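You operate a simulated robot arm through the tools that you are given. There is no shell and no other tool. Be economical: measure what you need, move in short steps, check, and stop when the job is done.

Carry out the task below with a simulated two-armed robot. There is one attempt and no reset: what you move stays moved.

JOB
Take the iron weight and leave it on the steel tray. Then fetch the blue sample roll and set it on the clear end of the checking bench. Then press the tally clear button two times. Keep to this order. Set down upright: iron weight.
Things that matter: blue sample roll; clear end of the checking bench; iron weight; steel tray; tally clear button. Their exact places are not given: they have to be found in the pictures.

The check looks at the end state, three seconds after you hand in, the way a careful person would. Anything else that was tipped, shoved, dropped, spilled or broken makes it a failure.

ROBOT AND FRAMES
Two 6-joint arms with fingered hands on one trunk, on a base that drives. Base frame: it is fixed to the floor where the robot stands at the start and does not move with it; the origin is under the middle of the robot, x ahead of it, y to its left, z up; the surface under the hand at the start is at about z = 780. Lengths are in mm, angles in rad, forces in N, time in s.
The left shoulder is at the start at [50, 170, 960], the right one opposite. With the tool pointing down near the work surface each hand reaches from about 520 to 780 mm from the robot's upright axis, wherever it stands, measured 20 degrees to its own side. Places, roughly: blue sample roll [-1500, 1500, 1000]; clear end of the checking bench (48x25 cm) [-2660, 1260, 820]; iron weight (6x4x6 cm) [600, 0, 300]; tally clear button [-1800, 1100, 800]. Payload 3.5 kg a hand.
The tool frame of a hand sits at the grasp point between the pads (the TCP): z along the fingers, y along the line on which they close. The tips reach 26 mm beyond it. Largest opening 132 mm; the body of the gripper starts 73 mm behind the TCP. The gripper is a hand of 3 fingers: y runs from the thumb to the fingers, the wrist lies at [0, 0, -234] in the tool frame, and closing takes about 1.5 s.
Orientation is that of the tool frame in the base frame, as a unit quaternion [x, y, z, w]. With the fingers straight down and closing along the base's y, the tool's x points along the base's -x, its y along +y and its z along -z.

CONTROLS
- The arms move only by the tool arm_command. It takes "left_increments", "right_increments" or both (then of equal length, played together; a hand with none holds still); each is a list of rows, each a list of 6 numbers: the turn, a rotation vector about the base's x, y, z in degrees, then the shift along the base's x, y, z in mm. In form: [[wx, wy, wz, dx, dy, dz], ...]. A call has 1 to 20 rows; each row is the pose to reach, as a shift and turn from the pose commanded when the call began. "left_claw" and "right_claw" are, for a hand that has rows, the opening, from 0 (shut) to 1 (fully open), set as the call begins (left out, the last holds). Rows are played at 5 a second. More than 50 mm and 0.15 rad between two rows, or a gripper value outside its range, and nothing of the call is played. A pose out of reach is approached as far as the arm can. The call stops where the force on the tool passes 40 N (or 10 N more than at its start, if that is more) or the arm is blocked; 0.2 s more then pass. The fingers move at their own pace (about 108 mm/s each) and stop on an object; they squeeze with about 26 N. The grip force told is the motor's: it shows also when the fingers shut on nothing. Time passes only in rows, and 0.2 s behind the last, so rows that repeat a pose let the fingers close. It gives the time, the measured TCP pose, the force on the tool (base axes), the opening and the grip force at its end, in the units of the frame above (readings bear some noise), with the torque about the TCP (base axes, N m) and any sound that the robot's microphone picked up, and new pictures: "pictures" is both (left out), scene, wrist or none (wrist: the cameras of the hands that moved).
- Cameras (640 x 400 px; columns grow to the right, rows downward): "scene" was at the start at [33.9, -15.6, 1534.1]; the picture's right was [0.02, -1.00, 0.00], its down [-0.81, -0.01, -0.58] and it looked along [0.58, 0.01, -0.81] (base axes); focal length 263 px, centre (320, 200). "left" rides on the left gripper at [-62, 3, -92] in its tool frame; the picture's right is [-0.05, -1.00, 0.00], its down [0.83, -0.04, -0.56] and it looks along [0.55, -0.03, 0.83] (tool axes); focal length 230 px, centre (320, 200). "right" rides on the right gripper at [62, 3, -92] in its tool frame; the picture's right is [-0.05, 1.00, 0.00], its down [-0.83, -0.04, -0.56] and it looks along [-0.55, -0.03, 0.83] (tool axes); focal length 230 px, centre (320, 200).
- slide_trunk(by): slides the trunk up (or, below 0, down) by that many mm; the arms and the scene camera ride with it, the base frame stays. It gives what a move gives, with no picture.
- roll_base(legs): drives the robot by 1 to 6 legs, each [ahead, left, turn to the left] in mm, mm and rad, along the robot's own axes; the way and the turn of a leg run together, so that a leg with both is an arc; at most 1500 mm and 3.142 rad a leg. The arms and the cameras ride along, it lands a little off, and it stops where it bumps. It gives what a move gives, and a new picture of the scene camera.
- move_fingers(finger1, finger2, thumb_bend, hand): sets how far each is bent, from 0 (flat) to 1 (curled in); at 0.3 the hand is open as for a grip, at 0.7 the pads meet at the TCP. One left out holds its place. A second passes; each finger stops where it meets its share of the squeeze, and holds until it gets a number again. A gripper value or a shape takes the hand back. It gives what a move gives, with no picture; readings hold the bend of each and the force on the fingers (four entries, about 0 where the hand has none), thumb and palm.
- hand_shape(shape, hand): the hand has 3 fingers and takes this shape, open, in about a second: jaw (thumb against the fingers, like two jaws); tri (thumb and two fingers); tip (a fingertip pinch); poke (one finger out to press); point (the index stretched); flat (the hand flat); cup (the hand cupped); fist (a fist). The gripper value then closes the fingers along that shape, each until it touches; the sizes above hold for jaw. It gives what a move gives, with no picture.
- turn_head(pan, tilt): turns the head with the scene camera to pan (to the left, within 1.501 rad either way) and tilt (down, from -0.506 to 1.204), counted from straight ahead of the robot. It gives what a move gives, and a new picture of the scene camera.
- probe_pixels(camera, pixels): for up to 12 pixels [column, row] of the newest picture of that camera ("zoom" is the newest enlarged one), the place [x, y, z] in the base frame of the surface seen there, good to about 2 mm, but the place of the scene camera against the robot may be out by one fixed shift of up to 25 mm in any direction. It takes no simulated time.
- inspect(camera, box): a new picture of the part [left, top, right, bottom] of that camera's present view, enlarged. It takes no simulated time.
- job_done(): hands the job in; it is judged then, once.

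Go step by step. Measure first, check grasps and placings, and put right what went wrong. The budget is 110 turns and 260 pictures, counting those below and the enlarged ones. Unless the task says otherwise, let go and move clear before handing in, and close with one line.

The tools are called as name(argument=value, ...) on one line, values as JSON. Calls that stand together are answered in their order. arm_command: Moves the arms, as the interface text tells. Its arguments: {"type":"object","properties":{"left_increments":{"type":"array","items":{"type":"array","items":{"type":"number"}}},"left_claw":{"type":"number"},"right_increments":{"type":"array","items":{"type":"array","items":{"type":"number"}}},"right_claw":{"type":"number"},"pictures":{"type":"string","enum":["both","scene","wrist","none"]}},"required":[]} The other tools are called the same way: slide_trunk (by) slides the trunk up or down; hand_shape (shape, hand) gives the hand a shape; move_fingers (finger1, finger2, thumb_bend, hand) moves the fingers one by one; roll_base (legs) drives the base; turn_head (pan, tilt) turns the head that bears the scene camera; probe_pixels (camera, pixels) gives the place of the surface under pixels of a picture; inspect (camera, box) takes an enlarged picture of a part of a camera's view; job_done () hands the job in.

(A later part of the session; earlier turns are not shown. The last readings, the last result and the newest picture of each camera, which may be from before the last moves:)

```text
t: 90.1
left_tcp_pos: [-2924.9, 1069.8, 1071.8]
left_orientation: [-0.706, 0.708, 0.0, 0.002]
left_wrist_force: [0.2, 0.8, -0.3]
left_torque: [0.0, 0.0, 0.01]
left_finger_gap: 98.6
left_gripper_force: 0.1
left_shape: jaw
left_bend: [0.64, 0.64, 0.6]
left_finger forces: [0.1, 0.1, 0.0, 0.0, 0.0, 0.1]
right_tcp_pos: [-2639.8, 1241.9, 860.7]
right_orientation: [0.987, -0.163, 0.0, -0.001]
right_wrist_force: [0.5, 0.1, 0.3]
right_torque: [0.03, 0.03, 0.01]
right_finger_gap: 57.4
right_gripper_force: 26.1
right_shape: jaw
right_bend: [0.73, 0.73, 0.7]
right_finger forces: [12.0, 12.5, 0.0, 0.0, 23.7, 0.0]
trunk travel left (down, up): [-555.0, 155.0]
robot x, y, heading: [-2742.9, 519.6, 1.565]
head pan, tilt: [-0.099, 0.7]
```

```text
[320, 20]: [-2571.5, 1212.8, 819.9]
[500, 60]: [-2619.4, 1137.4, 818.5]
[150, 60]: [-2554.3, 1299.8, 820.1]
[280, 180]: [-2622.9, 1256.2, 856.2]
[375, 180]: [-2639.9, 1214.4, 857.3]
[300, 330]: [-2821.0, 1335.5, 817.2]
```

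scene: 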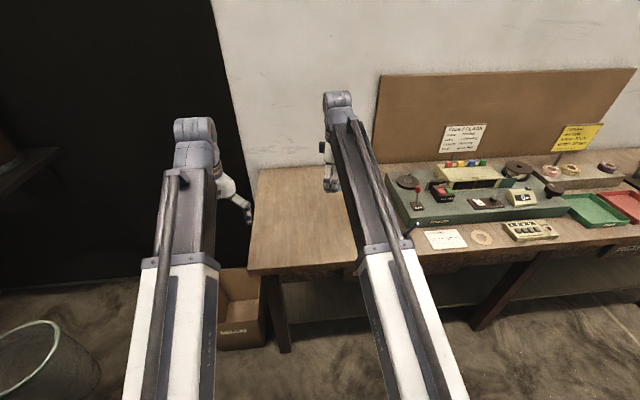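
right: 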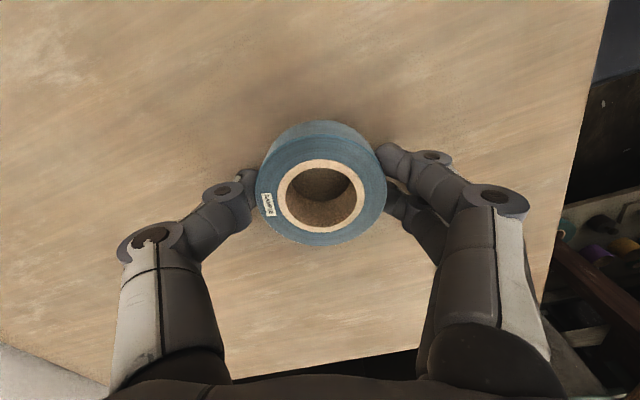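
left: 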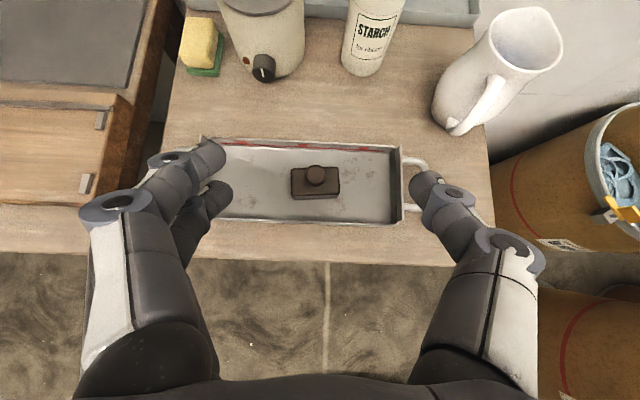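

Roll is level, about 12–13 mm above the 819 surface. Lower slowly to contact.

arm_command(right_increments=[[0, 0, 0, 0, 0, -4], [0, 0, 0, 0, 0, -8], [0, 0, 0, 0, 0, -10], [0, 0, 0, 0, 0, -11.5], [0, 0, 0, 0, 0, -13], [0, 0, 0, 0, 0, -13]], pictures="none")

```text
t: 91.5
left_tcp_pos: [-2923.8, 1071.1, 1072.2]
left_orientation: [-0.706, 0.708, 0.0, 0.002]
left_wrist_force: [-0.6, -0.6, -0.4]
left_torque: [0.01, 0.01, 0.01]
left_finger_gap: 98.4
left_gripper_force: 0.0
left_shape: jaw
left_bend: [0.64, 0.64, 0.6]
left_finger forces: [0.1, 0.1, 0.1, 0.0, 0.0, 0.0]
right_tcp_pos: [-2639.3, 1240.3, 849.5]
right_orientation: [0.987, -0.163, 0.0, -0.001]
right_wrist_force: [0.2, -0.6, -0.2]
right_torque: [-0.04, 0.01, -0.02]
right_finger_gap: 57.3
right_gripper_force: 25.6
right_shape: jaw
right_bend: [0.73, 0.73, 0.7]
right_finger forces: [12.0, 12.5, 0.1, 0.0, 23.7, 0.0]
trunk travel left (down, up): [-555.0, 155.0]
robot x, y, heading: [-2741.0, 522.0, 1.571]
head pan, tilt: [-0.099, 0.7]
```

arm_command(right_increments=[[0, 0, 0, 0, 0, -1], [0, 0, 0, 0, 0, -2], [0, 0, 0, 0, 0, -3], [0, 0, 0, 0, 0, -3]], pictures="none")

```text
t: 92.5
left_tcp_pos: [-2924.1, 1070.1, 1072.3]
left_orientation: [-0.706, 0.708, 0.0, 0.001]
left_wrist_force: [-0.7, 0.0, -0.2]
left_torque: [0.03, 0.05, 0.0]
left_finger_gap: 98.3
left_gripper_force: 0.1
left_shape: jaw
left_bend: [0.64, 0.64, 0.6]
left_finger forces: [0.0, 0.1, 0.0, 0.1, 0.0, 0.0]
right_tcp_pos: [-2640.4, 1241.7, 847.6]
right_orientation: [0.987, -0.162, 0.0, -0.001]
right_wrist_force: [-0.5, -1.1, 8.4]
right_torque: [-0.05, 0.05, -0.01]
right_finger_gap: 57.3
right_gripper_force: 25.8
right_shape: jaw
right_bend: [0.73, 0.73, 0.7]
right_finger forces: [12.9, 13.4, 0.0, 0.0, 24.5, 0.0]
trunk travel left (down, up): [-555.0, 155.0]
robot x, y, heading: [-2739.9, 520.0, 1.567]
head pan, tilt: [-0.099, 0.7]
```

Contact (8.4 N). Ease up 1 mm, release, and raise.

arm_command(right_increments=[[0, 0, 0, 0, 0, 1], [0, 0, 0, 0, 0, 1], [0, 0, 0, 0, 0, 1], [0, 0, 0, 0, 0, 1], [0, 0, 0, 0, 0, 1]], right_claw=0.75, pictures="none")

arm_command(right_increments=[[0, 0, 0, 0, 0, 10], [0, 0, 0, 0, 0, 30], [0, 0, 0, 0, 0, 60], [0, 0, 0, 0, 0, 100], [0, 0, 0, 0, 0, 140], [0, 0, 0, 0, 0, 180]], pictures="wrist")

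```text
t: 93.7
left_tcp_pos: [-2925.1, 1069.2, 1072.4]
left_orientation: [-0.705, 0.709, 0.0, 0.001]
left_wrist_force: [-0.2, 0.4, -0.3]
left_torque: [0.02, 0.0, -0.01]
left_finger_gap: 98.5
left_gripper_force: 0.0
left_shape: jaw
left_bend: [0.64, 0.64, 0.6]
left_finger forces: [0.1, 0.0, 0.0, 0.0, 0.0, 0.0]
right_tcp_pos: [-2637.9, 1241.4, 846.6]
right_orientation: [0.987, -0.163, 0.0, 0.0]
right_wrist_force: [0.1, 0.2, -0.7]
right_torque: [0.01, 0.01, 0.04]
right_finger_gap: 99.0
right_gripper_force: 0.1
right_shape: jaw
right_bend: [0.64, 0.64, 0.6]
right_finger forces: [0.0, 0.1, 0.1, 0.1, 0.1, 0.0]
trunk travel left (down, up): [-555.0, 155.0]
robot x, y, heading: [-2741.6, 520.2, 1.564]
head pan, tilt: [-0.099, 0.7]
```

```text
t: 95.1
left_tcp_pos: [-2925.0, 1069.2, 1072.6]
left_orientation: [-0.706, 0.709, 0.001, 0.002]
left_wrist_force: [0.1, -1.0, 0.8]
left_torque: [0.0, 0.0, 0.04]
left_finger_gap: 98.6
left_gripper_force: 0.0
left_shape: jaw
left_bend: [0.64, 0.64, 0.6]
left_finger forces: [0.0, 0.0, 0.0, 0.0, 0.0, 0.0]
right_tcp_pos: [-2641.3, 1236.4, 1028.4]
right_orientation: [0.987, -0.163, -0.001, -0.002]
right_wrist_force: [-1.0, -1.1, 0.2]
right_torque: [0.05, 0.01, 0.01]
right_finger_gap: 98.5
right_gripper_force: 0.0
right_shape: jaw
right_bend: [0.64, 0.64, 0.6]
right_finger forces: [0.0, 0.1, 0.0, 0.1, 0.0, 0.0]
right hand out of reach, approached as far as the arm can: row 6
trunk travel left (down, up): [-555.0, 155.0]
robot x, y, heading: [-2742.4, 521.5, 1.565]
head pan, tilt: [-0.099, 0.7]
```

right: 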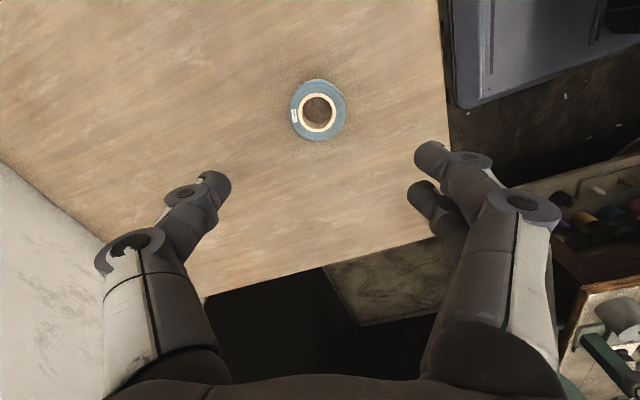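

Roll lies flat on the clear end. Drive right 800 mm with hands high and un-yaw the right hand to see the tally counter.

roll_base(legs=[[0, -800, 0]])

arm_command(right_increments=[[0, 0, -8, 0, -5, 0], [0, 0, -16, 0, -10, 0], [0, 0, -24, 0, -15, 0], [0, 0, -32, 0, -20, 0], [0, 0, -40, 0, -30, 0], [0, 0, -48, 0, -40, 0], [0, 0, -56, 0, -50, 0], [0, 0, -64, 0, -60, 0], [0, 0, -71, 0, -70, 0], [0, 0, -71, 0, -80, 0]], pictures="both")

```text
t: 99.3
left_tcp_pos: [-2137.4, 1066.2, 1072.7]
left_orientation: [-0.704, 0.71, 0.0, 0.001]
left_wrist_force: [-0.4, -0.6, 0.0]
left_torque: [-0.01, -0.01, 0.0]
left_finger_gap: 98.8
left_gripper_force: 0.0
left_shape: jaw
left_bend: [0.64, 0.64, 0.6]
left_finger forces: [0.1, 0.0, 0.1, 0.1, 0.0, 0.1]
right_tcp_pos: [-1852.6, 1230.7, 1027.3]
right_orientation: [0.986, -0.165, 0.001, -0.003]
right_wrist_force: [0.0, 0.2, -0.1]
right_torque: [-0.03, -0.04, -0.02]
right_finger_gap: 98.7
right_gripper_force: 0.0
right_shape: jaw
right_bend: [0.64, 0.64, 0.6]
right_finger forces: [0.0, 0.1, 0.1, 0.0, 0.0, 0.0]
trunk travel left (down, up): [-555.0, 155.0]
robot x, y, heading: [-1957.2, 515.3, 1.563]
head pan, tilt: [-0.099, 0.7]
```

scene: 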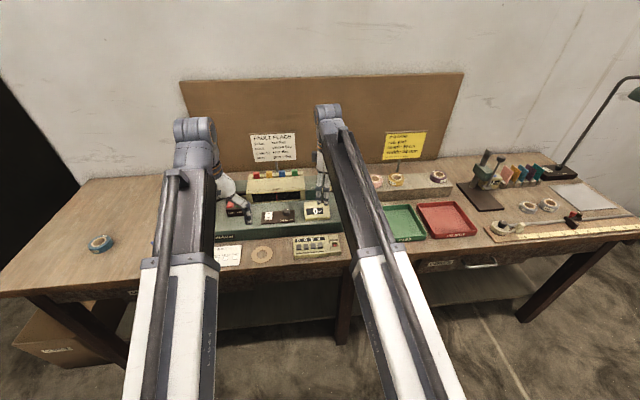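

```text
t: 101.5
left_tcp_pos: [-2136.6, 1066.4, 1071.7]
left_orientation: [-0.704, 0.71, 0.002, 0.001]
left_wrist_force: [-1.1, -0.4, -0.4]
left_torque: [-0.01, 0.0, -0.01]
left_finger_gap: 98.9
left_gripper_force: 0.1
left_shape: jaw
left_bend: [0.64, 0.64, 0.6]
left_finger forces: [0.0, 0.0, 0.0, 0.0, 0.0, 0.0]
right_tcp_pos: [-1851.6, 1151.8, 1028.2]
right_orientation: [0.707, -0.707, 0.001, -0.003]
right_wrist_force: [-0.5, -0.3, 0.8]
right_torque: [0.0, 0.01, -0.02]
right_finger_gap: 98.6
right_gripper_force: 0.0
right_shape: jaw
right_bend: [0.64, 0.64, 0.6]
right_finger forces: [0.0, 0.0, 0.0, 0.0, 0.1, 0.1]
trunk travel left (down, up): [-555.0, 155.0]
robot x, y, heading: [-1955.1, 513.2, 1.566]
head pan, tilt: [-0.099, 0.7]
```

scene: 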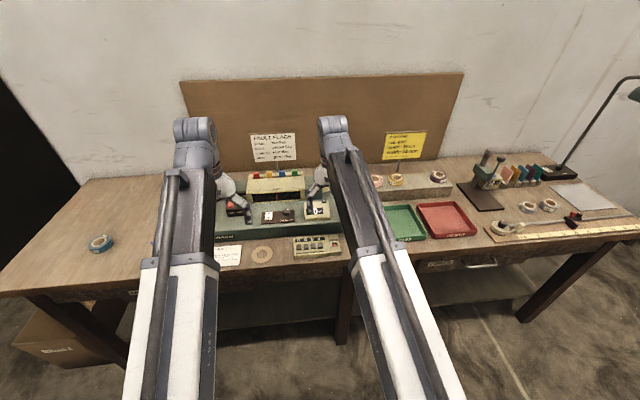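
right: 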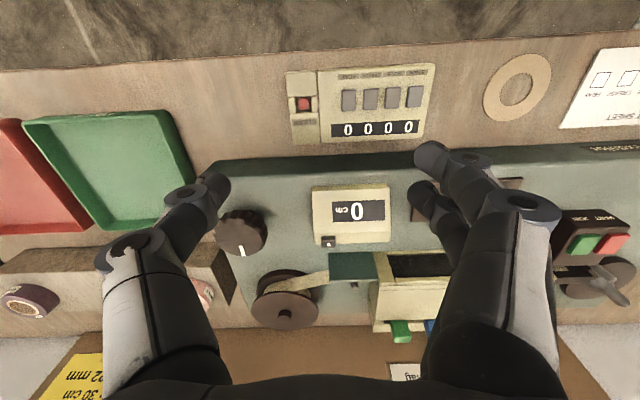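

The tally counter is clear at (370,105) with a red CLEAR button at (303,104). Zoom and probe.

inspect(camera="right", box=[270, 55, 450, 165])

probe_pixels(camera="right", pixels=[[303, 104], [299, 104], [307, 104], [303, 98], [303, 110], [290, 90], [291, 130], [322, 104], [348, 99], [303, 135], [412, 98], [305, 80]])

```text
3.56 times, centred on (360, 110) of right
```

zoom: 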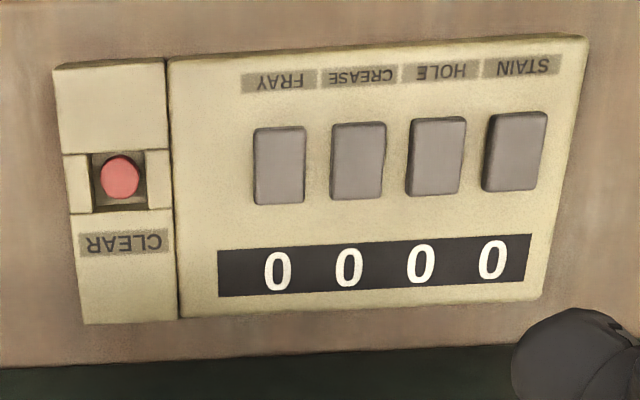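

```text
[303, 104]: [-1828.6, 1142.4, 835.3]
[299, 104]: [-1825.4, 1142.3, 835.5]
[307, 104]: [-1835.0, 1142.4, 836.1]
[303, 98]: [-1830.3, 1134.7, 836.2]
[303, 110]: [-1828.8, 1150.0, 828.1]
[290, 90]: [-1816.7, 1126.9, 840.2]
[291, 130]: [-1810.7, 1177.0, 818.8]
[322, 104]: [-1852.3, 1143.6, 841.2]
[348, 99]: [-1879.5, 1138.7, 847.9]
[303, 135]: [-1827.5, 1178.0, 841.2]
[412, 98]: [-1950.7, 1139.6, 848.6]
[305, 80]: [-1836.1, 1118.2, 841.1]
```

Red CLEAR button centre ≈(−1830,1141), top ≈836, recessed ~5 mm in a ~20 mm well (rim 841). I set the poke shape and look at the fingertip.

hand_shape(hand="right", shape="poke")

arm_command(right_increments=[[0, 0, 0, 0, 0, 0]], pictures="wrist")

```text
t: 102.4
left_tcp_pos: [-2137.3, 1066.2, 1072.8]
left_orientation: [-0.704, 0.711, 0.001, 0.001]
left_wrist_force: [0.4, 0.0, -0.4]
left_torque: [-0.02, -0.03, 0.0]
left_finger_gap: 98.6
left_gripper_force: 0.2
left_shape: jaw
left_bend: [0.64, 0.64, 0.6]
left_finger forces: [0.1, 0.1, 0.0, 0.1, 0.0, 0.0]
right_tcp_pos: [-1852.0, 1151.8, 1028.0]
right_orientation: [0.707, -0.707, 0.001, -0.002]
right_wrist_force: [0.7, 0.8, -0.1]
right_torque: [0.0, 0.02, -0.03]
right_finger_gap: 0.0
right_gripper_force: 0.0
right_shape: poke
right_bend: [1.0, 1.0, 0.45]
right_finger forces: [0.0, 0.0, 0.1, 0.1, 0.1, 0.1]
trunk travel left (down, up): [-555.0, 155.0]
robot x, y, heading: [-1957.7, 518.6, 1.564]
head pan, tilt: [-0.099, 0.7]
```

```text
t: 102.8
left_tcp_pos: [-2136.9, 1064.9, 1071.0]
left_orientation: [-0.704, 0.71, 0.0, 0.001]
left_wrist_force: [-0.2, -0.3, 0.6]
left_torque: [0.01, 0.03, 0.03]
left_finger_gap: 98.6
left_gripper_force: 0.1
left_shape: jaw
left_bend: [0.64, 0.64, 0.6]
left_finger forces: [0.0, 0.0, 0.0, 0.0, 0.0, 0.0]
right_tcp_pos: [-1851.2, 1151.7, 1027.3]
right_orientation: [0.707, -0.707, 0.002, -0.002]
right_wrist_force: [-0.2, 0.4, -0.3]
right_torque: [0.03, 0.04, -0.01]
right_finger_gap: 0.1
right_gripper_force: 0.1
right_shape: poke
right_bend: [1.0, 1.0, 0.45]
right_finger forces: [0.1, 0.0, 0.1, 0.0, 0.1, 0.0]
trunk travel left (down, up): [-555.0, 155.0]
robot x, y, heading: [-1955.3, 515.0, 1.563]
head pan, tilt: [-0.099, 0.7]
```

right: 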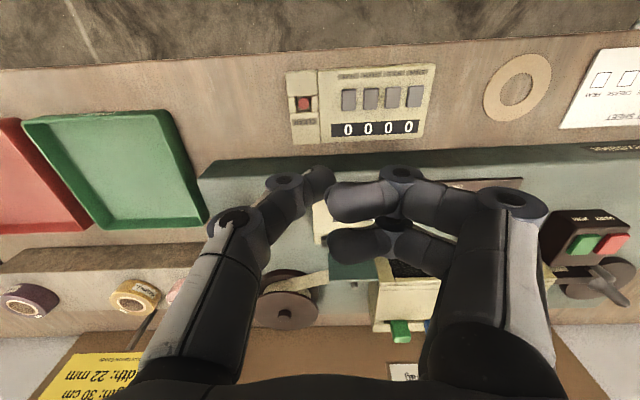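

The thumb pokes out with the fingers curled. I probe tip and curled fingers' heights.

probe_pixels(camera="right", pixels=[[325, 170], [332, 180], [320, 195], [308, 172], [340, 200], [330, 250], [395, 180], [380, 235], [370, 185], [290, 185]])

inspect(camera="right", box=[200, 130, 520, 330])

```text
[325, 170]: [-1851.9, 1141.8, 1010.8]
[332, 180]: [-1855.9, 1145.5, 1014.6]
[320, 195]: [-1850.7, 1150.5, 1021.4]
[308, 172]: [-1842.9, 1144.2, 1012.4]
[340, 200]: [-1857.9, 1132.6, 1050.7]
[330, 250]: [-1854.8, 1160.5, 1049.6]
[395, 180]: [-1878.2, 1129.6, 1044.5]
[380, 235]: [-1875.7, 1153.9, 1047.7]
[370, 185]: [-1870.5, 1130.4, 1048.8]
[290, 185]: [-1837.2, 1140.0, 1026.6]
```

```text
2.00 times, centred on (360, 230) of right
```

zoom: 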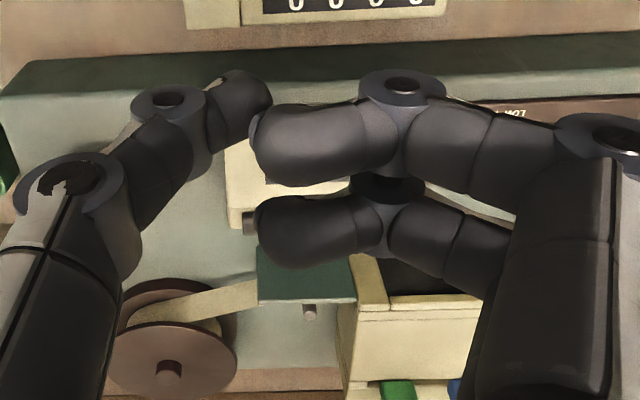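

Thumb tip lies nearly at the TCP axis, ~24 mm below it; curled fingers ~30 mm higher. Hover ~15 mm above the button and check.

arm_command(right_increments=[[0, 0, 0, 10, -5, -10], [0, 0, 0, 20, -9.5, -40], [0, 0, 0, 20, -9.5, -75], [0, 0, 0, 20, -9.5, -110], [0, 0, 0, 20, -9.5, -135], [0, 0, 0, 20, -9.5, -145], [0, 0, 0, 20, -9.5, -145]], pictures="wrist")

inspect(camera="right", box=[220, 110, 420, 235])

```text
t: 104.4
left_tcp_pos: [-2137.4, 1065.9, 1072.5]
left_orientation: [-0.704, 0.71, 0.0, 0.002]
left_wrist_force: [1.2, -0.3, -0.9]
left_torque: [-0.02, -0.02, 0.01]
left_finger_gap: 98.7
left_gripper_force: 0.1
left_shape: jaw
left_bend: [0.64, 0.64, 0.6]
left_finger forces: [0.0, 0.0, 0.1, 0.1, 0.0, 0.0]
right_tcp_pos: [-1832.1, 1143.0, 881.3]
right_orientation: [-0.707, 0.707, -0.001, 0.004]
right_wrist_force: [0.2, 0.1, -0.2]
right_torque: [-0.04, 0.02, -0.01]
right_finger_gap: 0.0
right_gripper_force: 0.0
right_shape: poke
right_bend: [1.0, 1.0, 0.45]
right_finger forces: [0.0, 0.0, 0.0, 0.1, 0.1, 0.0]
trunk travel left (down, up): [-555.0, 155.0]
robot x, y, heading: [-1955.6, 513.8, 1.56]
head pan, tilt: [-0.099, 0.7]
```

right: 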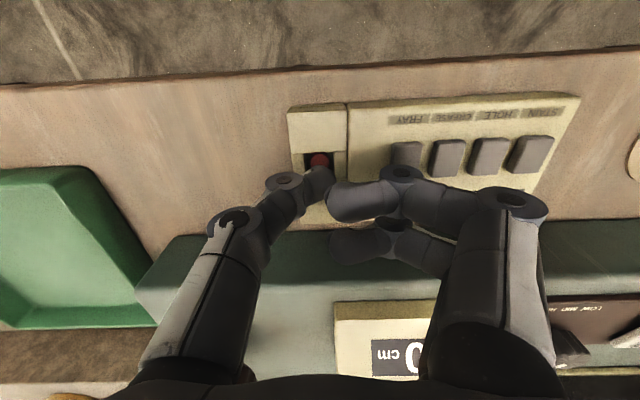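

```text
3.20 times, centred on (320, 172) of right
```

zoom: 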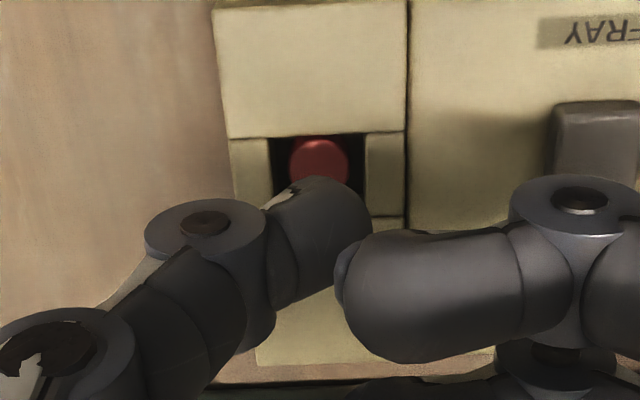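

The button is at zoom (319,160), slightly above the thumb as the view looks obliquely. I probe the button, well edges, and thumb tip.

probe_pixels(camera="zoom", pixels=[[319, 158], [292, 160], [346, 160], [319, 140], [262, 155], [378, 155], [319, 120], [330, 185], [310, 210], [290, 240], [360, 230], [345, 205]])

```text
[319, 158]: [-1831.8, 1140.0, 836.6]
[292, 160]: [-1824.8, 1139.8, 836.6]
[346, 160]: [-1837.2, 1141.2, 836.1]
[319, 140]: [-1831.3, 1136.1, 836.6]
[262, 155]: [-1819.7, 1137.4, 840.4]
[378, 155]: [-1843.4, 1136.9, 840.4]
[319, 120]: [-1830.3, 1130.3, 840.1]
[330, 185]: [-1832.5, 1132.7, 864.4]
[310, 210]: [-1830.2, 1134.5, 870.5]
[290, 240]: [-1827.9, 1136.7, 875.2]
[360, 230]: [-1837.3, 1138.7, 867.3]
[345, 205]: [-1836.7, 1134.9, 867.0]
```

Thumb is centred over the button. Descend in small steps.

arm_command(right_increments=[[0, 0, 0, 1, -1, -6], [0, 0, 0, 1, -1, -12], [0, 0, 0, 1, -1, -16], [0, 0, 0, 1, -1, -18], [0, 0, 0, 1, -1, -18]], pictures="wrist")

inspect(camera="right", box=[220, 110, 420, 235])

```text
t: 105.6
left_tcp_pos: [-2137.4, 1065.4, 1072.0]
left_orientation: [-0.704, 0.71, 0.0, 0.002]
left_wrist_force: [0.3, -0.2, 0.3]
left_torque: [0.02, 0.02, 0.02]
left_finger_gap: 98.7
left_gripper_force: 0.0
left_shape: jaw
left_bend: [0.64, 0.64, 0.6]
left_finger forces: [0.1, 0.1, 0.1, 0.0, 0.0, 0.1]
right_tcp_pos: [-1831.0, 1140.7, 864.4]
right_orientation: [-0.707, 0.707, -0.001, 0.003]
right_wrist_force: [2.1, 3.4, 4.6]
right_torque: [0.05, -0.04, -0.03]
right_finger_gap: 0.1
right_gripper_force: 0.0
right_shape: poke
right_bend: [1.0, 1.0, 0.45]
right_finger forces: [0.0, 0.1, 0.1, 0.0, 5.8, 0.0]
trunk travel left (down, up): [-555.0, 155.0]
robot x, y, heading: [-1956.3, 514.0, 1.564]
head pan, tilt: [-0.099, 0.7]
```

right: 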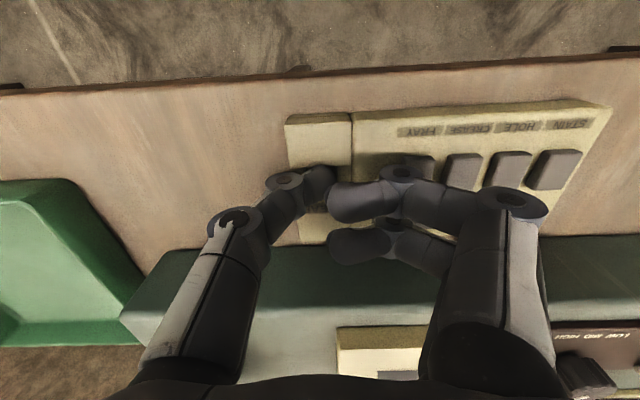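

```text
3.20 times, centred on (320, 172) of right
```

zoom: 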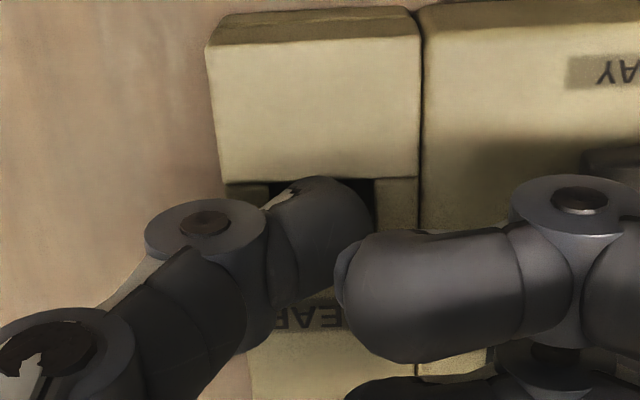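

Contact 4.6 N with sideways force (+x,+y), so the tip touches the front-left rim. I rise, shift (+2,+4) and come down again.

arm_command(right_increments=[[0, 0, 0, 0, 0, 5], [0, 0, 0, 2, 4, 5], [0, 0, 0, 2, 4, 2], [0, 0, 0, 2, 4, 0], [0, 0, 0, 2, 4, 0]], pictures="none")

```text
t: 106.8
left_tcp_pos: [-2138.3, 1065.6, 1072.1]
left_orientation: [-0.704, 0.71, 0.0, 0.002]
left_wrist_force: [-1.1, 0.5, 0.0]
left_torque: [-0.04, 0.05, -0.02]
left_finger_gap: 98.6
left_gripper_force: 0.0
left_shape: jaw
left_bend: [0.64, 0.64, 0.6]
left_finger forces: [0.0, 0.1, 0.1, 0.1, 0.0, 0.0]
right_tcp_pos: [-1829.9, 1145.3, 863.6]
right_orientation: [0.707, -0.707, 0.001, -0.003]
right_wrist_force: [-1.3, 0.4, 1.2]
right_torque: [0.03, 0.02, -0.03]
right_finger_gap: 0.0
right_gripper_force: 0.0
right_shape: poke
right_bend: [1.0, 1.0, 0.45]
right_finger forces: [0.1, 0.0, 0.0, 0.0, 2.0, 0.1]
trunk travel left (down, up): [-555.0, 155.0]
robot x, y, heading: [-1957.8, 513.7, 1.562]
head pan, tilt: [-0.099, 0.7]
```

Nearly free now (2 N). Press further by 4 mm in steps with a −1 mm x trim.

arm_command(right_increments=[[0, 0, 0, -0.7, 0, -1], [0, 0, 0, -0.7, 0, -2], [0, 0, 0, -0.7, 0, -3], [0, 0, 0, -0.7, 0, -3]], pictures="none")

```text
t: 107.8
left_tcp_pos: [-2138.6, 1065.0, 1072.1]
left_orientation: [-0.704, 0.71, 0.001, 0.002]
left_wrist_force: [-0.5, -0.4, 0.1]
left_torque: [0.0, 0.01, 0.01]
left_finger_gap: 98.9
left_gripper_force: 0.0
left_shape: jaw
left_bend: [0.64, 0.64, 0.6]
left_finger forces: [0.0, 0.0, 0.0, 0.0, 0.1, 0.1]
right_tcp_pos: [-1832.8, 1143.3, 863.3]
right_orientation: [0.708, -0.707, 0.0, -0.003]
right_wrist_force: [-7.3, 2.9, 20.7]
right_torque: [0.06, -0.02, 0.0]
right_finger_gap: 0.0
right_gripper_force: 0.0
right_shape: poke
right_bend: [1.0, 1.0, 0.45]
right_finger forces: [0.1, 0.0, 0.1, 0.0, 20.5, 0.0]
trunk travel left (down, up): [-555.0, 155.0]
robot x, y, heading: [-1956.9, 514.2, 1.564]
head pan, tilt: [-0.099, 0.7]
```

Blocked at 20 N with −x force: the slanted thumb catches the right rim. I lift off and try the "point" shape with a straight finger.

arm_command(right_increments=[[0, 0, 0, 0, 0, 15], [0, 0, 0, 0, 0, 45], [0, 0, 0, 0, 0, 80]], pictures="none")

hand_shape(hand="right", shape="point")

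arm_command(right_increments=[[0, 0, 0, 0, 0, 0]], pictures="wrist")

```text
t: 108.6
left_tcp_pos: [-2137.4, 1066.2, 1071.3]
left_orientation: [-0.705, 0.71, 0.0, 0.002]
left_wrist_force: [0.1, -0.8, -0.5]
left_torque: [0.03, 0.0, 0.04]
left_finger_gap: 99.0
left_gripper_force: 0.2
left_shape: jaw
left_bend: [0.64, 0.64, 0.6]
left_finger forces: [0.0, 0.0, 0.0, 0.0, 0.0, 0.0]
right_tcp_pos: [-1828.8, 1143.1, 943.3]
right_orientation: [0.707, -0.707, 0.002, -0.002]
right_wrist_force: [-0.3, -0.7, -0.3]
right_torque: [0.0, 0.01, 0.01]
right_finger_gap: 0.1
right_gripper_force: 0.0
right_shape: poke
right_bend: [1.0, 1.0, 0.45]
right_finger forces: [0.0, 0.0, 0.0, 0.1, 0.1, 0.0]
trunk travel left (down, up): [-555.0, 155.0]
robot x, y, heading: [-1955.2, 516.4, 1.563]
head pan, tilt: [-0.099, 0.7]
```

```text
t: 109.5
left_tcp_pos: [-2136.5, 1065.6, 1071.9]
left_orientation: [-0.704, 0.711, 0.0, 0.002]
left_wrist_force: [0.0, -0.1, 0.4]
left_torque: [0.02, 0.02, -0.03]
left_finger_gap: 98.6
left_gripper_force: 0.0
left_shape: jaw
left_bend: [0.64, 0.64, 0.6]
left_finger forces: [0.0, 0.0, 0.1, 0.0, 0.0, 0.0]
right_tcp_pos: [-1829.9, 1144.1, 942.8]
right_orientation: [0.707, -0.707, 0.002, -0.003]
right_wrist_force: [0.2, 0.2, 0.0]
right_torque: [-0.01, 0.03, -0.03]
right_finger_gap: 0.3
right_gripper_force: 0.0
right_shape: point
right_bend: [0.24, 1.0, 0.48]
right_finger forces: [0.1, 0.0, 0.0, 0.0, 0.1, 0.1]
trunk travel left (down, up): [-555.0, 155.0]
robot x, y, heading: [-1956.7, 515.3, 1.561]
head pan, tilt: [-0.099, 0.7]
```

```text
t: 109.9
left_tcp_pos: [-2137.3, 1067.2, 1071.7]
left_orientation: [-0.704, 0.71, -0.001, 0.001]
left_wrist_force: [0.6, -0.7, -0.7]
left_torque: [0.0, -0.02, -0.01]
left_finger_gap: 99.0
left_gripper_force: 0.1
left_shape: jaw
left_bend: [0.64, 0.64, 0.6]
left_finger forces: [0.0, 0.0, 0.1, 0.1, 0.0, 0.0]
right_tcp_pos: [-1828.8, 1143.2, 942.5]
right_orientation: [0.707, -0.707, 0.002, -0.002]
right_wrist_force: [0.3, 0.0, -0.8]
right_torque: [0.02, 0.03, 0.0]
right_finger_gap: 0.0
right_gripper_force: 0.0
right_shape: point
right_bend: [0.24, 1.0, 0.48]
right_finger forces: [0.0, 0.0, 0.1, 0.1, 0.0, 0.0]
trunk travel left (down, up): [-555.0, 155.0]
robot x, y, heading: [-1956.0, 516.1, 1.563]
head pan, tilt: [-0.099, 0.7]
```

right: 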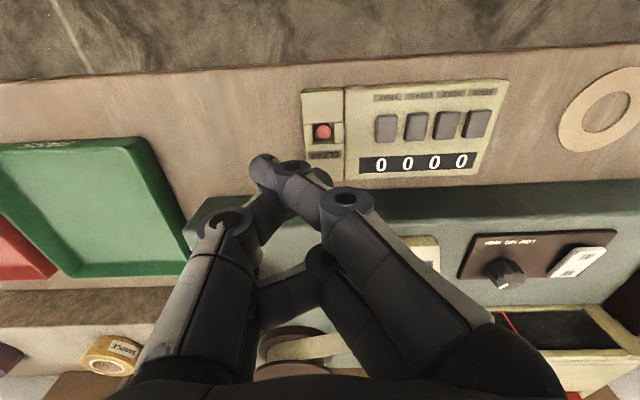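

The pointed index also slants. I'll instead curl both fingers and straighten the thumb (lower bend) so its last segment is vertical.

move_fingers(hand="right", finger1=1.0, finger2=1.0, thumb_bend=0.1)

arm_command(right_increments=[[0, 0, 0, 0, 0, 0]], pictures="wrist")

inspect(camera="right", box=[80, 80, 400, 280])

```text
t: 110.9
left_tcp_pos: [-2137.7, 1066.1, 1072.9]
left_orientation: [-0.704, 0.71, 0.0, 0.001]
left_wrist_force: [-0.3, 0.0, -0.2]
left_torque: [-0.01, -0.04, -0.04]
left_finger_gap: 98.6
left_gripper_force: 0.0
left_shape: jaw
left_bend: [0.64, 0.64, 0.6]
left_finger forces: [0.0, 0.0, 0.1, 0.0, 0.1, 0.0]
right_tcp_pos: [-1828.3, 1144.3, 943.9]
right_orientation: [-0.707, 0.707, -0.001, 0.002]
right_wrist_force: [0.1, -0.4, -0.6]
right_torque: [0.02, 0.01, 0.01]
right_finger_gap: 7.2
right_gripper_force: 0.0
right_shape: fingers
right_bend: [0.72, 1.0, 0.49]
right_finger forces: [0.0, 0.0, 0.0, 0.0, 0.0, 0.1]
trunk travel left (down, up): [-555.0, 155.0]
robot x, y, heading: [-1957.0, 514.4, 1.561]
head pan, tilt: [-0.099, 0.7]
```

```text
t: 111.3
left_tcp_pos: [-2138.3, 1066.5, 1072.5]
left_orientation: [-0.704, 0.71, -0.001, 0.001]
left_wrist_force: [0.0, 0.5, -0.1]
left_torque: [-0.01, 0.0, 0.01]
left_finger_gap: 98.8
left_gripper_force: 0.0
left_shape: jaw
left_bend: [0.64, 0.64, 0.6]
left_finger forces: [0.0, 0.0, 0.0, 0.0, 0.1, 0.0]
right_tcp_pos: [-1829.8, 1144.5, 943.5]
right_orientation: [-0.707, 0.707, -0.001, 0.002]
right_wrist_force: [0.5, -0.5, -0.2]
right_torque: [0.04, 0.02, -0.03]
right_finger_gap: 7.3
right_gripper_force: 0.0
right_shape: fingers
right_bend: [0.72, 1.0, 0.49]
right_finger forces: [0.0, 0.0, 0.0, 0.1, 0.0, 0.1]
trunk travel left (down, up): [-555.0, 155.0]
robot x, y, heading: [-1955.3, 513.9, 1.564]
head pan, tilt: [-0.099, 0.7]
```

right: 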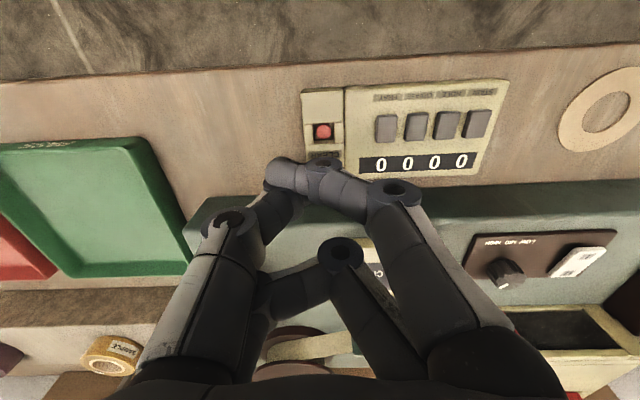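

```text
2.00 times, centred on (240, 180) of right
```

zoom: 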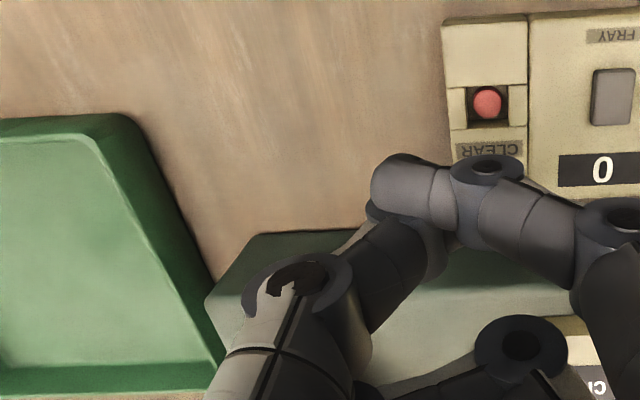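

The index is tangled over the thumb. Reset to jaw, then poke, then straighten only the thumb.

hand_shape(hand="right", shape="jaw")

move_fingers(hand="right", thumb_bend=0.1, finger1=1.0, finger2=1.0)

arm_command(right_increments=[[0, 0, 0, 0, 0, 0]], pictures="wrist")

```text
t: 112.2
left_tcp_pos: [-2137.0, 1067.5, 1073.5]
left_orientation: [-0.705, 0.71, 0.0, 0.001]
left_wrist_force: [-1.4, 0.3, -0.8]
left_torque: [-0.02, 0.0, 0.02]
left_finger_gap: 98.8
left_gripper_force: 0.0
left_shape: jaw
left_bend: [0.64, 0.64, 0.6]
left_finger forces: [0.0, 0.0, 0.0, 0.0, 0.1, 0.1]
right_tcp_pos: [-1828.0, 1143.3, 943.6]
right_orientation: [-0.707, 0.707, -0.001, 0.002]
right_wrist_force: [0.1, -0.1, -0.8]
right_torque: [0.04, -0.02, 0.0]
right_finger_gap: 94.8
right_gripper_force: 0.0
right_shape: jaw
right_bend: [0.3, 0.83, 0.3]
right_finger forces: [0.1, 0.1, 0.0, 0.0, 0.0, 0.0]
trunk travel left (down, up): [-555.0, 155.0]
robot x, y, heading: [-1957.1, 516.2, 1.564]
head pan, tilt: [-0.099, 0.7]
```

```text
t: 113.2
left_tcp_pos: [-2137.1, 1064.9, 1073.5]
left_orientation: [-0.704, 0.71, -0.001, 0.001]
left_wrist_force: [-0.5, 0.9, -0.3]
left_torque: [0.0, 0.02, 0.01]
left_finger_gap: 98.9
left_gripper_force: 0.1
left_shape: jaw
left_bend: [0.64, 0.64, 0.6]
left_finger forces: [0.0, 0.1, 0.0, 0.0, 0.1, 0.0]
right_tcp_pos: [-1829.1, 1143.2, 942.8]
right_orientation: [0.707, -0.707, 0.001, -0.003]
right_wrist_force: [1.0, -0.8, 1.0]
right_torque: [-0.02, 0.0, 0.0]
right_finger_gap: 59.8
right_gripper_force: 0.1
right_shape: fingers
right_bend: [1.0, 0.85, 0.16]
right_finger forces: [0.1, 0.1, 0.0, 0.0, 0.1, 0.0]
trunk travel left (down, up): [-555.0, 155.0]
robot x, y, heading: [-1953.1, 517.8, 1.56]
head pan, tilt: [-0.099, 0.7]
```

```text
t: 113.6
left_tcp_pos: [-2136.8, 1066.7, 1072.3]
left_orientation: [-0.704, 0.71, 0.0, 0.001]
left_wrist_force: [0.4, 0.4, -0.5]
left_torque: [0.01, 0.01, -0.01]
left_finger_gap: 98.5
left_gripper_force: 0.1
left_shape: jaw
left_bend: [0.64, 0.64, 0.6]
left_finger forces: [0.0, 0.0, 0.0, 0.0, 0.0, 0.0]
right_tcp_pos: [-1828.5, 1143.5, 943.2]
right_orientation: [-0.707, 0.707, -0.002, 0.003]
right_wrist_force: [-0.2, -0.2, 0.7]
right_torque: [0.0, -0.01, 0.02]
right_finger_gap: 59.9
right_gripper_force: 0.0
right_shape: fingers
right_bend: [1.0, 0.85, 0.16]
right_finger forces: [0.0, 0.1, 0.0, 0.1, 0.0, 0.0]
trunk travel left (down, up): [-555.0, 155.0]
robot x, y, heading: [-1956.1, 516.7, 1.563]
head pan, tilt: [-0.099, 0.7]
```

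right: 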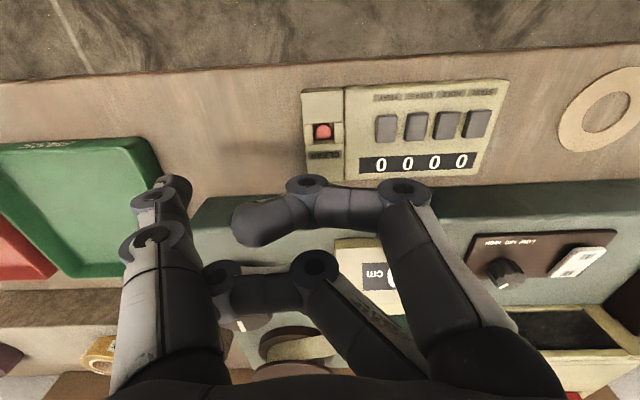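

Thumb is now nearly straight with tip near (178,185). Probing its joints and tip for direction.

inspect(camera="right", box=[90, 140, 290, 265])

probe_pixels(camera="right", pixels=[[180, 180], [178, 190], [186, 195], [172, 178], [153, 196], [152, 238], [250, 225], [305, 200], [340, 200], [215, 290]])

```text
3.20 times, centred on (190, 202) of right
```

zoom: 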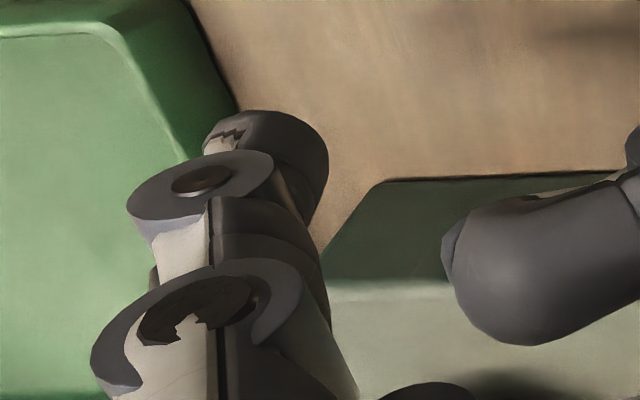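

```text
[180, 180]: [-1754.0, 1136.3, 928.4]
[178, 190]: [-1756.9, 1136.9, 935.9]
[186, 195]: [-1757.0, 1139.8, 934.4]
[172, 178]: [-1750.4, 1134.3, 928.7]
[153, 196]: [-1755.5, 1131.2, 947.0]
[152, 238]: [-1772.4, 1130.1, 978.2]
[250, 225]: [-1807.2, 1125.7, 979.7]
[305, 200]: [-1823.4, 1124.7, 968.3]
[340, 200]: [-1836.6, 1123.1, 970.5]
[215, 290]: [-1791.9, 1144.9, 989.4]
```

The thumb's last segment is now vertical (joint −1755→tip −1752), tip centre ≈(−1751,1143), ~45 mm below the other fingers. I move it over the button and hover, then view with the scene camera.

arm_command(right_increments=[[0, 0, 0, -40, 0, 0], [0, 0, 0, -80, -1, 0], [0, 0, 0, -80, -1, -25], [0, 0, 0, -80, -1, -50], [0, 0, 0, -80, -1, -62], [0, 0, 0, -80, -1, -62]], pictures="both")

inspect(camera="scene", box=[300, 210, 380, 260])

inspect(camera="right", box=[90, 120, 290, 245])

```text
t: 115.0
left_tcp_pos: [-2137.3, 1066.1, 1072.5]
left_orientation: [-0.704, 0.71, -0.001, 0.001]
left_wrist_force: [-0.1, 0.3, -0.1]
left_torque: [0.02, 0.01, 0.0]
left_finger_gap: 98.8
left_gripper_force: 0.0
left_shape: jaw
left_bend: [0.64, 0.64, 0.6]
left_finger forces: [0.0, 0.1, 0.0, 0.0, 0.1, 0.0]
right_tcp_pos: [-1909.4, 1143.7, 879.5]
right_orientation: [-0.707, 0.708, -0.001, 0.003]
right_wrist_force: [0.5, 0.2, 0.6]
right_torque: [0.0, 0.0, 0.01]
right_finger_gap: 59.9
right_gripper_force: 0.1
right_shape: fingers
right_bend: [1.0, 0.85, 0.16]
right_finger forces: [0.1, 0.0, 0.0, 0.0, 0.0, 0.1]
trunk travel left (down, up): [-555.0, 155.0]
robot x, y, heading: [-1955.8, 512.5, 1.564]
head pan, tilt: [-0.099, 0.7]
```

scene: 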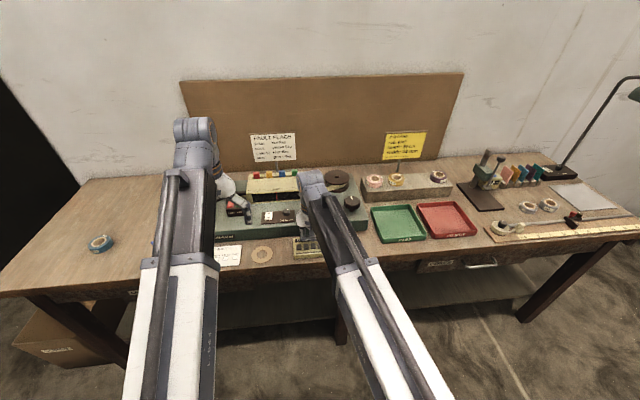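
right: 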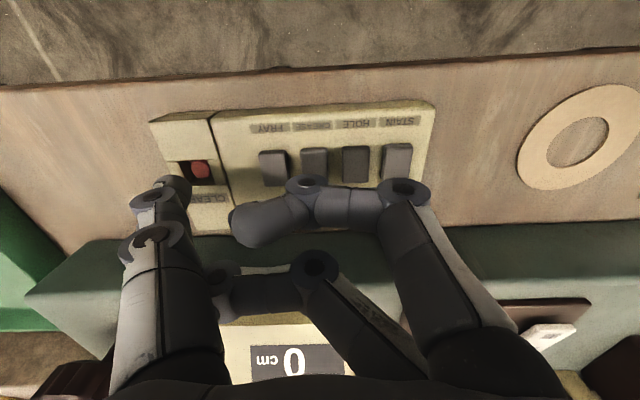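

```text
8.00 times, centred on (340, 235) of scene
```

zoom: 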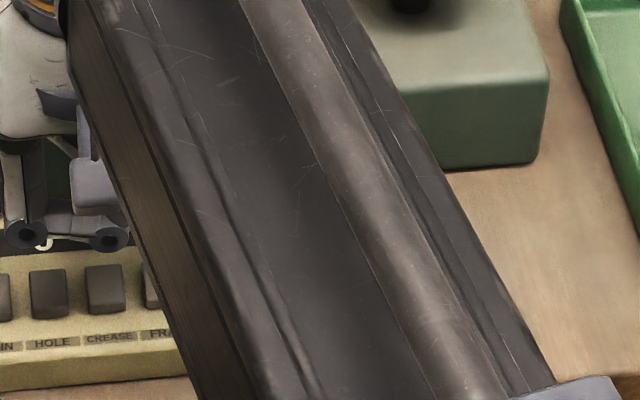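

```text
3.20 times, centred on (190, 182) of right
```

zoom: 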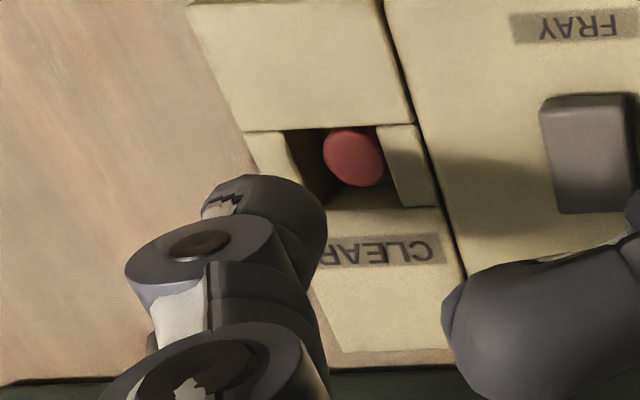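

The wrist zoom gives a clear view of the well and thumb. Probing both precisely.

probe_pixels(camera="zoom", pixels=[[353, 157], [324, 155], [384, 160], [350, 131], [355, 184], [262, 160], [292, 145], [392, 150], [410, 165], [340, 215], [320, 125], [310, 185]])

probe_pixels(camera="zoom", pixels=[[260, 180], [285, 185], [310, 205], [325, 235], [318, 265], [240, 185], [225, 185], [300, 250], [200, 240], [185, 345]])

```text
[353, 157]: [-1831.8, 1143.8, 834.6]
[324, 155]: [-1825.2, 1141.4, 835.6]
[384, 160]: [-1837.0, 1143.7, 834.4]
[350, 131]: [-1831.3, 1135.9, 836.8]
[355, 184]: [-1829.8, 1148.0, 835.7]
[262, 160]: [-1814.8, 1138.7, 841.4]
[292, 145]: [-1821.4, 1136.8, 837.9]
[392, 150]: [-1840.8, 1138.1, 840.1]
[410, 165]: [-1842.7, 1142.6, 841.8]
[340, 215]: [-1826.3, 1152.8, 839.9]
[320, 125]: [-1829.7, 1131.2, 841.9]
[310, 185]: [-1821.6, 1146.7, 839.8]
```

```text
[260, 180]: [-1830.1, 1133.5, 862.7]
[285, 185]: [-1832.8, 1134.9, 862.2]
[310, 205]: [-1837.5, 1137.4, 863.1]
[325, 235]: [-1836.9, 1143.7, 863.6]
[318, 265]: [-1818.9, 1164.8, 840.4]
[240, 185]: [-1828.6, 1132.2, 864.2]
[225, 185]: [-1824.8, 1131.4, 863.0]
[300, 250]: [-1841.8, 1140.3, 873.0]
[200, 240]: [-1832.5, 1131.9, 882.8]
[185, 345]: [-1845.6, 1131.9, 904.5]
```

Button centre (−1831,1142), well x −1821.5…−1840. Thumb centre ≈(−1828.5,1141). Trim −2/+1 and descend carefully.

arm_command(right_increments=[[0, 0, 0, -2, 1, -4], [0, 0, 0, -2, 1, -8], [0, 0, 0, -2, 1, -12], [0, 0, 0, -2, 1, -12]], pictures="wrist")

inspect(camera="right", box=[90, 120, 290, 245])

```text
t: 116.0
left_tcp_pos: [-2137.4, 1066.7, 1071.7]
left_orientation: [-0.705, 0.71, 0.0, 0.002]
left_wrist_force: [-0.5, 0.0, 0.0]
left_torque: [0.03, -0.01, -0.02]
left_finger_gap: 98.6
left_gripper_force: 0.1
left_shape: jaw
left_bend: [0.64, 0.64, 0.6]
left_finger forces: [0.0, 0.0, 0.0, 0.1, 0.1, 0.0]
right_tcp_pos: [-1912.7, 1143.4, 867.8]
right_orientation: [0.707, -0.707, 0.002, -0.002]
right_wrist_force: [-0.6, -0.3, 0.3]
right_torque: [0.0, 0.01, 0.02]
right_finger_gap: 59.8
right_gripper_force: 0.0
right_shape: fingers
right_bend: [1.0, 0.85, 0.16]
right_finger forces: [0.1, 0.0, 0.0, 0.0, 0.0, 0.0]
trunk travel left (down, up): [-555.0, 155.0]
robot x, y, heading: [-1958.1, 512.8, 1.563]
head pan, tilt: [-0.099, 0.7]
```

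right: 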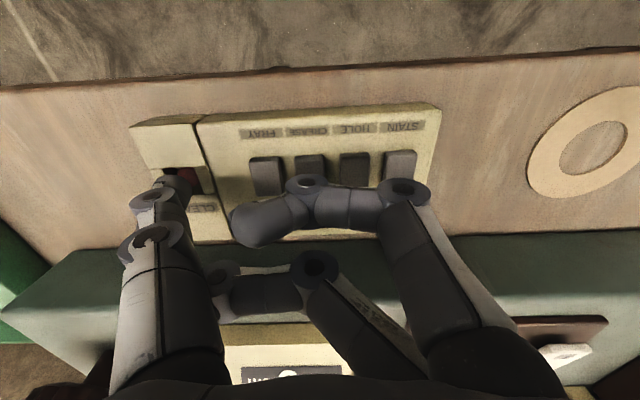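

```text
3.20 times, centred on (190, 182) of right
```

zoom: 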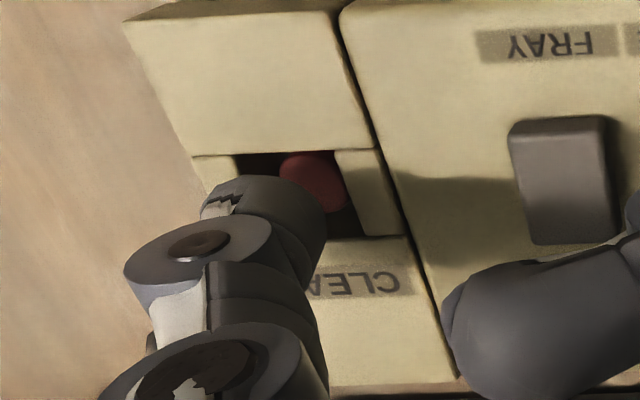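

No contact yet at TCP 867.8; by image motion the tip is about 2 mm too far in +y. Trim −1.5 y and go down 6.

arm_command(right_increments=[[0, 0, 0, 0, -1.5, -2], [0, 0, 0, 0, -1.5, -4], [0, 0, 0, 0, -1.5, -6], [0, 0, 0, 0, -1.5, -6]], pictures="wrist")

inspect(camera="right", box=[90, 120, 290, 245])

```text
t: 117.0
left_tcp_pos: [-2137.4, 1066.0, 1072.2]
left_orientation: [-0.703, 0.711, 0.001, 0.001]
left_wrist_force: [0.5, 0.3, -0.7]
left_torque: [0.02, 0.0, 0.0]
left_finger_gap: 98.7
left_gripper_force: 0.1
left_shape: jaw
left_bend: [0.64, 0.64, 0.6]
left_finger forces: [0.0, 0.0, 0.1, 0.0, 0.2, 0.0]
right_tcp_pos: [-1913.3, 1142.2, 861.6]
right_orientation: [-0.707, 0.708, -0.001, 0.003]
right_wrist_force: [0.0, 0.5, -0.3]
right_torque: [0.0, 0.0, 0.01]
right_finger_gap: 60.1
right_gripper_force: 0.1
right_shape: fingers
right_bend: [1.0, 0.85, 0.16]
right_finger forces: [0.0, 0.0, 0.0, 0.0, 0.1, 0.0]
trunk travel left (down, up): [-555.0, 155.0]
robot x, y, heading: [-1955.5, 517.7, 1.56]
head pan, tilt: [-0.099, 0.7]
```

right: 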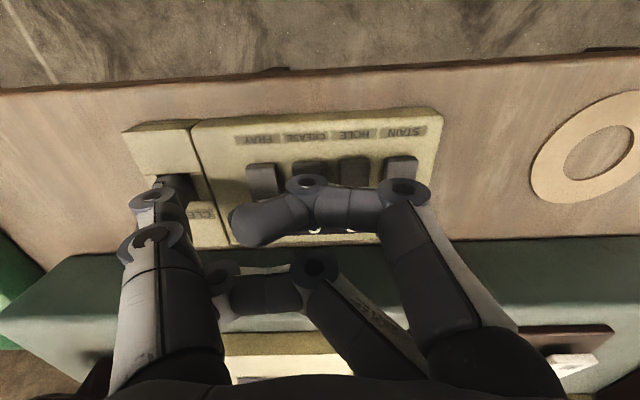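

```text
3.20 times, centred on (190, 182) of right
```

zoom: 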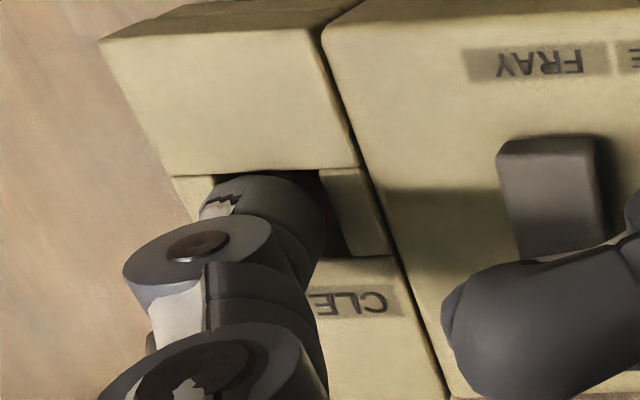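

Still free, thumb visibly entering the well. Continue down slowly.

arm_command(right_increments=[[0, 0, 0, 0, 0, -1.5], [0, 0, 0, 0, 0, -3], [0, 0, 0, 0, 0, -4], [0, 0, 0, 0, 0, -4]], pictures="none")

```text
t: 118.0
left_tcp_pos: [-2137.1, 1065.0, 1072.6]
left_orientation: [-0.705, 0.71, 0.001, 0.002]
left_wrist_force: [0.0, -0.1, 0.0]
left_torque: [0.01, 0.02, 0.03]
left_finger_gap: 98.6
left_gripper_force: 0.0
left_shape: jaw
left_bend: [0.64, 0.64, 0.6]
left_finger forces: [0.0, 0.1, 0.0, 0.1, 0.1, 0.0]
right_tcp_pos: [-1911.8, 1143.6, 856.9]
right_orientation: [-0.707, 0.707, -0.002, 0.002]
right_wrist_force: [-0.5, 0.5, 2.5]
right_torque: [0.01, -0.18, 0.02]
right_finger_gap: 60.1
right_gripper_force: 1.8
right_shape: fingers
right_bend: [1.0, 0.85, 0.15]
right_finger forces: [0.0, 0.0, 0.0, 0.1, 2.4, 0.0]
trunk travel left (down, up): [-555.0, 155.0]
robot x, y, heading: [-1958.9, 515.3, 1.565]
head pan, tilt: [-0.099, 0.7]
```

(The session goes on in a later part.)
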